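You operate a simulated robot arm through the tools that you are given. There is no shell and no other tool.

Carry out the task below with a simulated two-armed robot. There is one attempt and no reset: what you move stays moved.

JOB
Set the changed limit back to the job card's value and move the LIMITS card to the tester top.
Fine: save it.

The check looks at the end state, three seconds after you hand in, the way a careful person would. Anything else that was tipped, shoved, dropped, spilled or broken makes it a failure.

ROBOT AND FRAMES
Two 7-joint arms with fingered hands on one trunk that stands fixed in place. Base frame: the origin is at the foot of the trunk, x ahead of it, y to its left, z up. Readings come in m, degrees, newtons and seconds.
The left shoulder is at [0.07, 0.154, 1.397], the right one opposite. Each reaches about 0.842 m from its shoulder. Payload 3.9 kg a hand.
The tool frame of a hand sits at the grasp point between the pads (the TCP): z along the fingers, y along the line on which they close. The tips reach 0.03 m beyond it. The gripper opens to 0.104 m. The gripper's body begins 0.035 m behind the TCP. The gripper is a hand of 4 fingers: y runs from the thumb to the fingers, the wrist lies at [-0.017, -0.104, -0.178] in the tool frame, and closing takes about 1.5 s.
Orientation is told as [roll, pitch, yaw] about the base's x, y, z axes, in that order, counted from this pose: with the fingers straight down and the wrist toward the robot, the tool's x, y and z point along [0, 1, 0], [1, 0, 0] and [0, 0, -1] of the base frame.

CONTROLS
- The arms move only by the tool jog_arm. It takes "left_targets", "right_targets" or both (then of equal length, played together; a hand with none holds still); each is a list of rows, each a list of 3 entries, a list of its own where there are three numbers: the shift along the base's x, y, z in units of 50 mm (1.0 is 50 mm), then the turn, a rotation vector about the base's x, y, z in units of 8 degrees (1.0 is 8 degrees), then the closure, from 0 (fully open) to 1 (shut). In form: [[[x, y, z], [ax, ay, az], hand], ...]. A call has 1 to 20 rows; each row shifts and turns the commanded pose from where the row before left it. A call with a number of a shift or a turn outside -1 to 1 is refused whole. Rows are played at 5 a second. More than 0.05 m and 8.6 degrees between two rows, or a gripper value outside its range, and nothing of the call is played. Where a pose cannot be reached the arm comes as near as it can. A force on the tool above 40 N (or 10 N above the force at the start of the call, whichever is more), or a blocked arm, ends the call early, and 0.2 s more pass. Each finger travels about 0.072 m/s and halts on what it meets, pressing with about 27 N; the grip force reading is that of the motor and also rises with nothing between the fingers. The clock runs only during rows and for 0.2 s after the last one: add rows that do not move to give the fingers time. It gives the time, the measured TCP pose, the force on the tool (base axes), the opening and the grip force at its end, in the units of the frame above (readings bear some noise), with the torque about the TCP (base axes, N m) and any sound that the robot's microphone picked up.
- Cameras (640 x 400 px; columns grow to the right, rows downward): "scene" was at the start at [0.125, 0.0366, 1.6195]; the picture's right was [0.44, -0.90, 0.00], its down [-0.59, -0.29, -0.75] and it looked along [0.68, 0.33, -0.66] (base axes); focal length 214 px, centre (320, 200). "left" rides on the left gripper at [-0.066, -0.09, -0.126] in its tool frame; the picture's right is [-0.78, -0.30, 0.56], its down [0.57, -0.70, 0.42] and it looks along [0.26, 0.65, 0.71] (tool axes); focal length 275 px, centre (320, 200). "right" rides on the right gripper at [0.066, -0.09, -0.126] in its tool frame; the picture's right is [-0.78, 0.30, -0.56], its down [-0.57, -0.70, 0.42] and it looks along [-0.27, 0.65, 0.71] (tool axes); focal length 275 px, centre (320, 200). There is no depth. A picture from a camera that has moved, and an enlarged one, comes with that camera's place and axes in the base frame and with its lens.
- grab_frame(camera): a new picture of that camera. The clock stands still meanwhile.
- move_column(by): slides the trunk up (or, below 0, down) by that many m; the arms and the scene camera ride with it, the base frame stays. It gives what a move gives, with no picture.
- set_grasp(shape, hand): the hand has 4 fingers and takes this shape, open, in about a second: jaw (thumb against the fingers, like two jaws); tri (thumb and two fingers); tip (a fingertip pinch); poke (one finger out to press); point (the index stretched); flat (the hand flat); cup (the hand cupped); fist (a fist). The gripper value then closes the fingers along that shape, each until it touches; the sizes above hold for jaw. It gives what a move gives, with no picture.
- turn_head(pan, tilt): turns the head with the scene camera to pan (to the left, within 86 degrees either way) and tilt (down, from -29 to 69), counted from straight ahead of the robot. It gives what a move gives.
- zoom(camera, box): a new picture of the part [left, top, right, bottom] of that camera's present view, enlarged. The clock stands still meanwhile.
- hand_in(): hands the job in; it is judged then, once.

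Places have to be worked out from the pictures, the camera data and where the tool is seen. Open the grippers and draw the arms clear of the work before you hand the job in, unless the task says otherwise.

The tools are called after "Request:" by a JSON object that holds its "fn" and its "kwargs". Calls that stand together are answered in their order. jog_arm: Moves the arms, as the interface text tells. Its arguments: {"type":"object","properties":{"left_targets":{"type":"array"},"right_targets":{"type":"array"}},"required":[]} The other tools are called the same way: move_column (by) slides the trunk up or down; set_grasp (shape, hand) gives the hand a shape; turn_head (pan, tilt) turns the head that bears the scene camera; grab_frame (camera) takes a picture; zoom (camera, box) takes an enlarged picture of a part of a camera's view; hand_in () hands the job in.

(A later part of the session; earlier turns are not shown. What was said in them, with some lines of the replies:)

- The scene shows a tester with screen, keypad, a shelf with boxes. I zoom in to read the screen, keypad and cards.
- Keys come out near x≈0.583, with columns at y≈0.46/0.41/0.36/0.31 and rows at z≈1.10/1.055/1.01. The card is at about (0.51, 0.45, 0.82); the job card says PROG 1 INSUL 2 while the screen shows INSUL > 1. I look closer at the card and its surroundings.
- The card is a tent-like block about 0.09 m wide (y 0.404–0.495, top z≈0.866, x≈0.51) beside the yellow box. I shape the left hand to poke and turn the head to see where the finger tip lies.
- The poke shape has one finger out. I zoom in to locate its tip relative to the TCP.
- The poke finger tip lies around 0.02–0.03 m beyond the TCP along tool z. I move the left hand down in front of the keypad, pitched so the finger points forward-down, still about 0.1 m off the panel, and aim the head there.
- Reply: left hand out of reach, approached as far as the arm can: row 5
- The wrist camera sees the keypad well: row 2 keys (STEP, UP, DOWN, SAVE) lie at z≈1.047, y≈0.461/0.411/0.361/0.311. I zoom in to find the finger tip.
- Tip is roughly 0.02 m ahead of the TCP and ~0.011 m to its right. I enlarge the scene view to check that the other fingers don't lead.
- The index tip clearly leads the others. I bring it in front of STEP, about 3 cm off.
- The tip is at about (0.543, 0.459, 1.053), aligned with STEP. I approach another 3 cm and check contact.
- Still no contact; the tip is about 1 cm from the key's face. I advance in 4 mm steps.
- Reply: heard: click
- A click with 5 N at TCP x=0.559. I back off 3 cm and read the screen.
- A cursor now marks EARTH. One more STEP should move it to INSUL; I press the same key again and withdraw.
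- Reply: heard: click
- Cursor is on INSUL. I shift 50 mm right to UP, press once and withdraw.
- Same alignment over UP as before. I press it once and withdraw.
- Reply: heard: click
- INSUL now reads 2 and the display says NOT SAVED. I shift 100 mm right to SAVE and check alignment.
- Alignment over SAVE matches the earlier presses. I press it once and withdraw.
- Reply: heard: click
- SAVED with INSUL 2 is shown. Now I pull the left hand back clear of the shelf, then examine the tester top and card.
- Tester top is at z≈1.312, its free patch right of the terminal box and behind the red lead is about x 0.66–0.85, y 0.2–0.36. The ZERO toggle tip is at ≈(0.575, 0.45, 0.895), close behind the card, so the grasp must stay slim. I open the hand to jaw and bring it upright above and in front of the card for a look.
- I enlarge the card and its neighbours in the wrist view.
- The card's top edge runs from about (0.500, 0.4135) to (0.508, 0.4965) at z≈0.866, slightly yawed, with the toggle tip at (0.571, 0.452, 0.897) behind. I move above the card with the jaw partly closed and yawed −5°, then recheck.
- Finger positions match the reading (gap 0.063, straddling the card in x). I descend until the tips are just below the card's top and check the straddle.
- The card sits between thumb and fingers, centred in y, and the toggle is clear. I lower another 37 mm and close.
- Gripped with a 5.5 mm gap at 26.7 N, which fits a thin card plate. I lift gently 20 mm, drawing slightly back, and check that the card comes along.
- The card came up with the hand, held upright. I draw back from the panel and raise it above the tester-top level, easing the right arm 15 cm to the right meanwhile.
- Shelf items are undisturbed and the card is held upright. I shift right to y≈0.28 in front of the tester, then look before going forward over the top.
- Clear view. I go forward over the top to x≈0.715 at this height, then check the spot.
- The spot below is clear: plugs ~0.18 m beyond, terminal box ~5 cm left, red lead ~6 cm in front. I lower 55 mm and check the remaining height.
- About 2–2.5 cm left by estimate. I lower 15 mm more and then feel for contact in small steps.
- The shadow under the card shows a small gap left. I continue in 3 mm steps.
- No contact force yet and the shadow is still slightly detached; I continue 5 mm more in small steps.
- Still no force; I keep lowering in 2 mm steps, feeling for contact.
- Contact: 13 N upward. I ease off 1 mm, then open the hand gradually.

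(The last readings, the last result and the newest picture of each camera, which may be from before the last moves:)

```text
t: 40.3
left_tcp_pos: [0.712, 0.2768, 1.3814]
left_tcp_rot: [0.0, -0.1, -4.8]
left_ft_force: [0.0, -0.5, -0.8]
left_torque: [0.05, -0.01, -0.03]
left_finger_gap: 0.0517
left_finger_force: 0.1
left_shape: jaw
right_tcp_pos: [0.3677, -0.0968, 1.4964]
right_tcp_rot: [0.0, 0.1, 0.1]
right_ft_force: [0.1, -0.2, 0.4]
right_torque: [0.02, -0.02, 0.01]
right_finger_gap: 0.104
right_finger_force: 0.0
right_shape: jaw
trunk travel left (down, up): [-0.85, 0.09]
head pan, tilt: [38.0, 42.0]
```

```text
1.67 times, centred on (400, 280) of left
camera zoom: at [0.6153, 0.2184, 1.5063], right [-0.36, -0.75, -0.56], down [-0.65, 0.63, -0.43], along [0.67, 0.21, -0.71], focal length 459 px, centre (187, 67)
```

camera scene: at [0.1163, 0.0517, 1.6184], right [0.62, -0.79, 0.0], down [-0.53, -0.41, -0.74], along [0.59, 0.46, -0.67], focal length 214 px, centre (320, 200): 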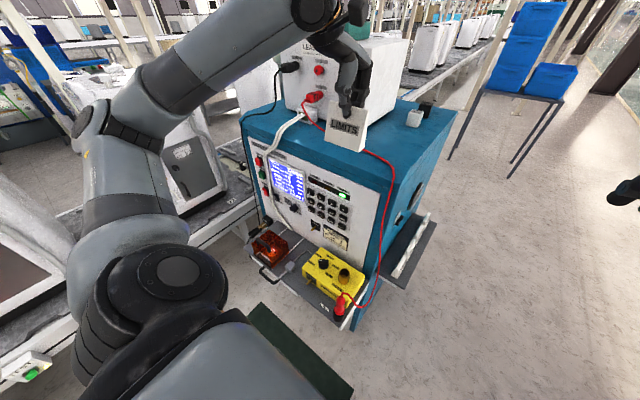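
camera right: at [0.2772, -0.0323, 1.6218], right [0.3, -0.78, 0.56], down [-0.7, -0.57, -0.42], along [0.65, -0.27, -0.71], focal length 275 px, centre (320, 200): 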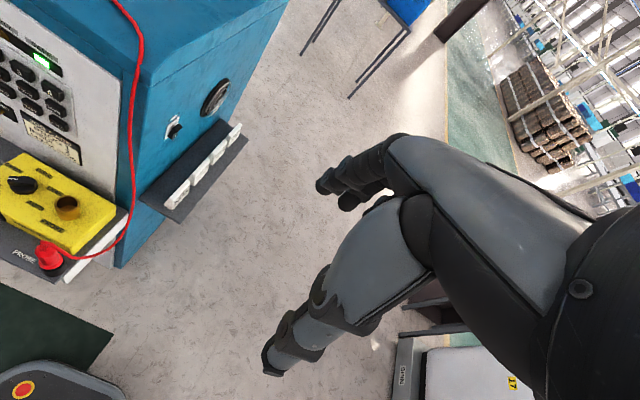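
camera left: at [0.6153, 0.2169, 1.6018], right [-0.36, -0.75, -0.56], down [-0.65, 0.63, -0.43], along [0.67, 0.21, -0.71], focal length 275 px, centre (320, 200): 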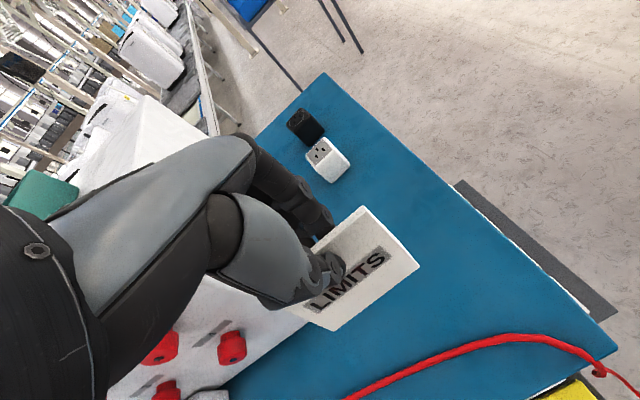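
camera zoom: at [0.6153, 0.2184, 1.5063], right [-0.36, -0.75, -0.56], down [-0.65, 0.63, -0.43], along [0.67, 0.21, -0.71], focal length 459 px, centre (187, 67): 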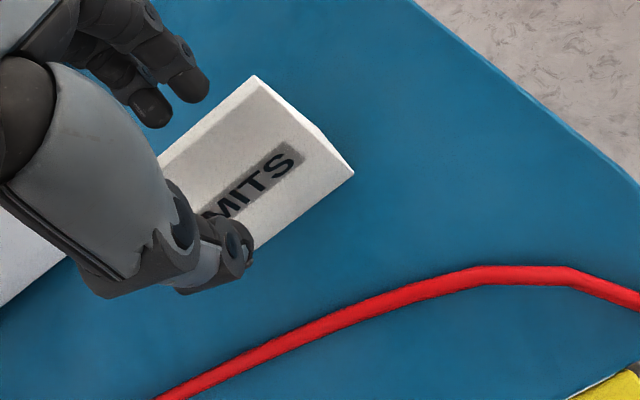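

The card stands upright and free between the open fingers. I lift straight up, then draw back.

Request:
{"fn": "jog_arm", "kwargs": {"left_targets": [[[0, 0, 0.2], [0, 0, 0], 0.4], [[0, 0, 0.5], [0, 0, 0], 0.3], [[0, 0, 0.8], [0, 0, 0], 0.3], [[0, 0, 0.9], [0, 0, 0], 0.3], [[0, 0, 0.6], [0, 0, 0], 0.3], [[-0.8, 0, 0], [0, 0, 0], 0.3], [[-0.9, 0, 0], [0, 0, 0], 0.3], [[-0.9, 0.3, 0], [0, 0, 0], 0.3], [[-0.9, 0.6, 0], [0, 0, 0], 0.2], [[-0.9, 0.6, 0], [0, 0, 0], 0.1], [[-0.9, 0.6, 0], [0, 0, 0], 0], [[-0.9, 0.6, -0.2], [0, 0, 0], 0], [[-0.6, 0.6, -0.2], [0, 0, 0], 0], [[0, 0, 0], [0, 0, 0], 0]]}}

Request:
{"fn": "grab_frame", "kwargs": {"camera": "scene"}}

Request:
{"fn": "zoom", "kwargs": {"camera": "scene", "box": [290, 60, 450, 160]}}

Request:
{"fn": "zoom", "kwargs": {"camera": "scene", "box": [240, 150, 400, 330]}}

Request:
{"fn": "grab_frame", "kwargs": {"camera": "left"}}

```text
refused: row 9 steps farther than a row can; nothing moved
```

```text
taken
camera scene: at [0.1155, 0.0508, 1.6185], right [0.62, -0.79, 0.0], down [-0.53, -0.41, -0.74], along [0.59, 0.46, -0.67], focal length 214 px, centre (320, 200)
```

scene: 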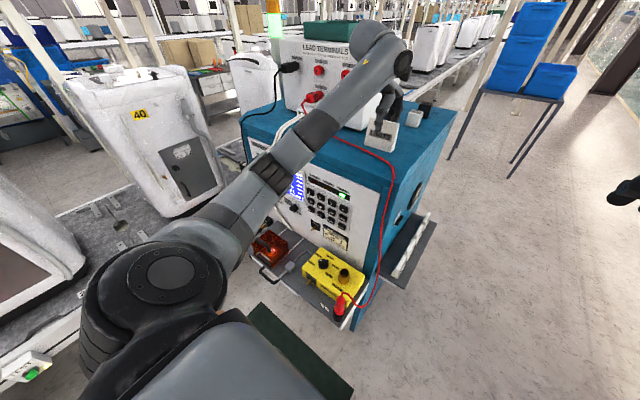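

```text
4.00 times, centred on (370, 110) of scene
camera zoom: at [0.1155, 0.0508, 1.6185], right [0.62, -0.79, 0.0], down [-0.53, -0.41, -0.74], along [0.59, 0.46, -0.67], focal length 858 px, centre (120, 560)
```

zoom: 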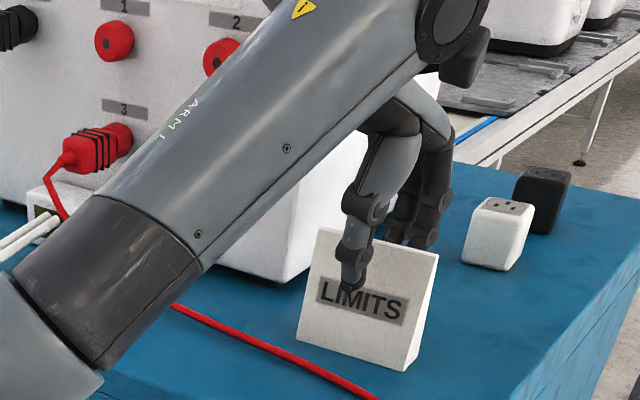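

```text
2.22 times, centred on (320, 240) of scene
camera zoom: at [0.1155, 0.0508, 1.6185], right [0.62, -0.79, 0.0], down [-0.53, -0.41, -0.74], along [0.59, 0.46, -0.67], focal length 477 px, centre (320, 111)
```

zoom: 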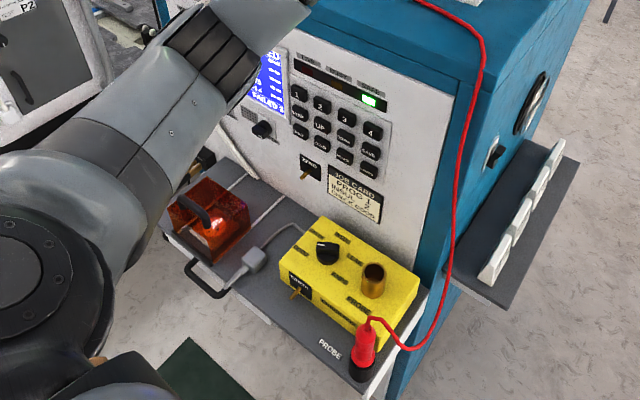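

```text
taken
camera left: at [0.6153, 0.2184, 1.5063], right [-0.36, -0.75, -0.56], down [-0.65, 0.63, -0.43], along [0.67, 0.21, -0.71], focal length 275 px, centre (320, 200)
```

left: 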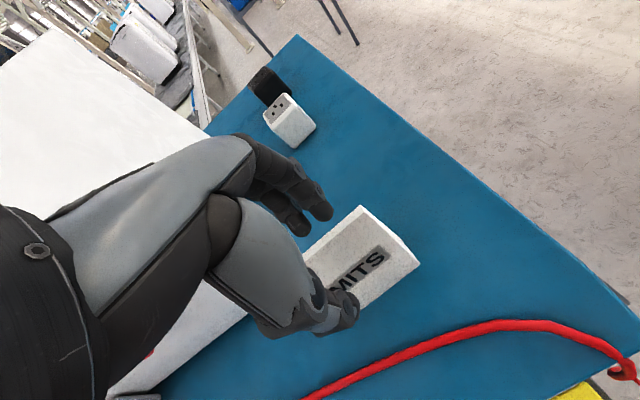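

That call was refused for too long diagonal steps, nothing moved. I repeat the retreat with shorter steps.

Request:
{"fn": "jog_arm", "kwargs": {"left_targets": [[[0, 0, 0.2], [0, 0, 0], 0.45], [[0, 0, 0.5], [0, 0, 0], 0.4], [[0, 0, 0.8], [0, 0, 0], 0.4], [[0, 0, 0.8], [0, 0, 0], 0.4], [[0, 0, 0.6], [0, 0, 0], 0.4], [[-0.8, 0, 0], [0, 0, 0], 0.3], [[-0.8, 0, 0], [0, 0, 0], 0.3], [[-0.8, 0.2, 0], [0, 0, 0], 0.3], [[-0.7, 0.5, 0], [0, 0, 0], 0.2], [[-0.7, 0.5, 0], [0, 0, 0], 0.1], [[-0.7, 0.5, 0], [0, 0, 0], 0], [[-0.7, 0.5, 0], [0, 0, 0], 0], [[-0.7, 0.5, 0], [0, 0, 0], 0], [[-0.7, 0.5, 0], [0, 0, 0], 0], [[0, 0, 0], [0, 0, 0], 0]]}}

Request:
{"fn": "grab_frame", "kwargs": {"camera": "scene"}}

Request:
{"fn": "zoom", "kwargs": {"camera": "scene", "box": [290, 60, 450, 160]}}

Request:
{"fn": "zoom", "kwargs": {"camera": "scene", "box": [240, 140, 360, 215]}}

Request:
{"fn": "grab_frame", "kwargs": {"camera": "left"}}

```text
t: 43.5
left_tcp_pos: [0.3819, 0.436, 1.5264]
left_tcp_rot: [0.1, -0.1, -5.0]
left_ft_force: [0.5, 0.3, -0.5]
left_torque: [0.01, 0.06, 0.0]
left_finger_gap: 0.1036
left_finger_force: 0.1
left_shape: jaw
right_tcp_pos: [0.3662, -0.0972, 1.4947]
right_tcp_rot: [0.1, 0.1, 0.0]
right_ft_force: [0.0, 0.1, 0.5]
right_torque: [0.0, 0.03, -0.03]
right_finger_gap: 0.1039
right_finger_force: 0.1
right_shape: jaw
trunk travel left (down, up): [-0.85, 0.09]
head pan, tilt: [38.0, 42.0]
```

```text
taken
camera scene: at [0.1157, 0.0506, 1.6185], right [0.62, -0.79, 0.0], down [-0.53, -0.41, -0.74], along [0.59, 0.46, -0.67], focal length 214 px, centre (320, 200)
```

scene: 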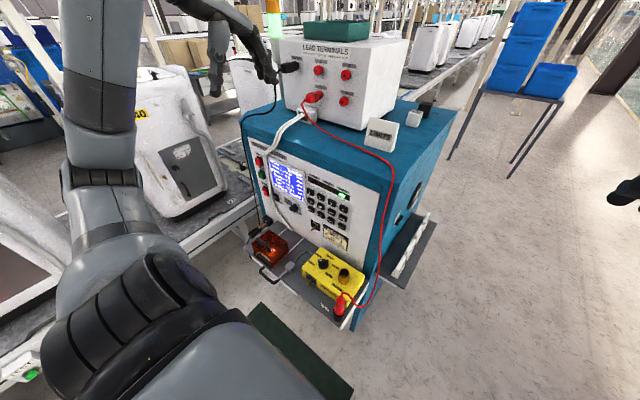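

```text
4.00 times, centred on (370, 110) of scene
camera zoom: at [0.1157, 0.0506, 1.6185], right [0.62, -0.79, 0.0], down [-0.53, -0.41, -0.74], along [0.59, 0.46, -0.67], focal length 858 px, centre (120, 560)
```

zoom: 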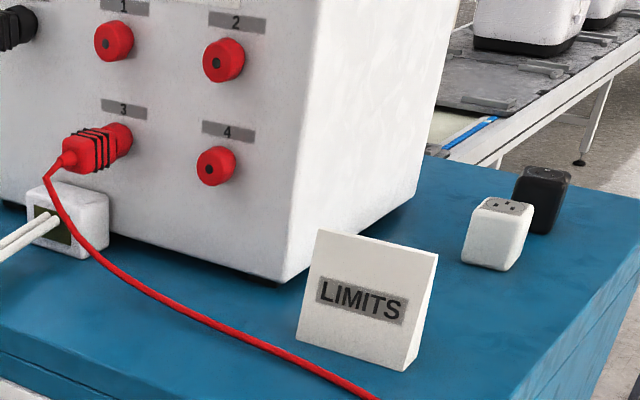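

```text
5.33 times, centred on (300, 178) of scene
camera zoom: at [0.1157, 0.0506, 1.6185], right [0.62, -0.79, 0.0], down [-0.53, -0.41, -0.74], along [0.59, 0.46, -0.67], focal length 1144 px, centre (427, 320)
```

zoom: 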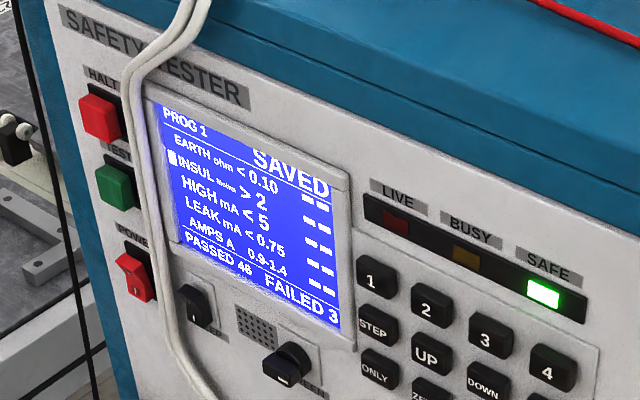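

```text
taken
camera left: at [0.2853, 0.3774, 1.6515], right [-0.36, -0.75, -0.56], down [-0.65, 0.63, -0.43], along [0.67, 0.21, -0.71], focal length 275 px, centre (320, 200)
```

left: 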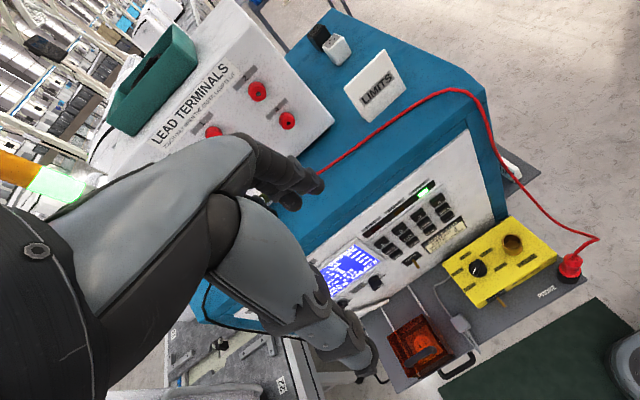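

The display shows SAVED with INSUL > 2. The LIMITS card stands upright on the tester top clear of the lead, everything else is in place, and both arms are clear with hands open. I hand in.

Request:
{"fn": "hand_in", "kwargs": {}}

```text
The job is handed in.
```

The job is done and handed in; I have no verdict back from the check.

- **Limit:** the job card calls for INSUL 2 on program 1, and the tester was showing INSUL > 1. I set it to 2 and saved it. The screen now reads SAVED with INSUL > 2, and the other limits show the same values as before.
- **LIMITS card:** it stands upright on the tester top, to the right of the lead terminals box and behind the red lead, touching neither.
- **Surroundings:** in the last pictures everything on the shelf and panel looked undisturbed. Both hands are open and drawn back from the tester.
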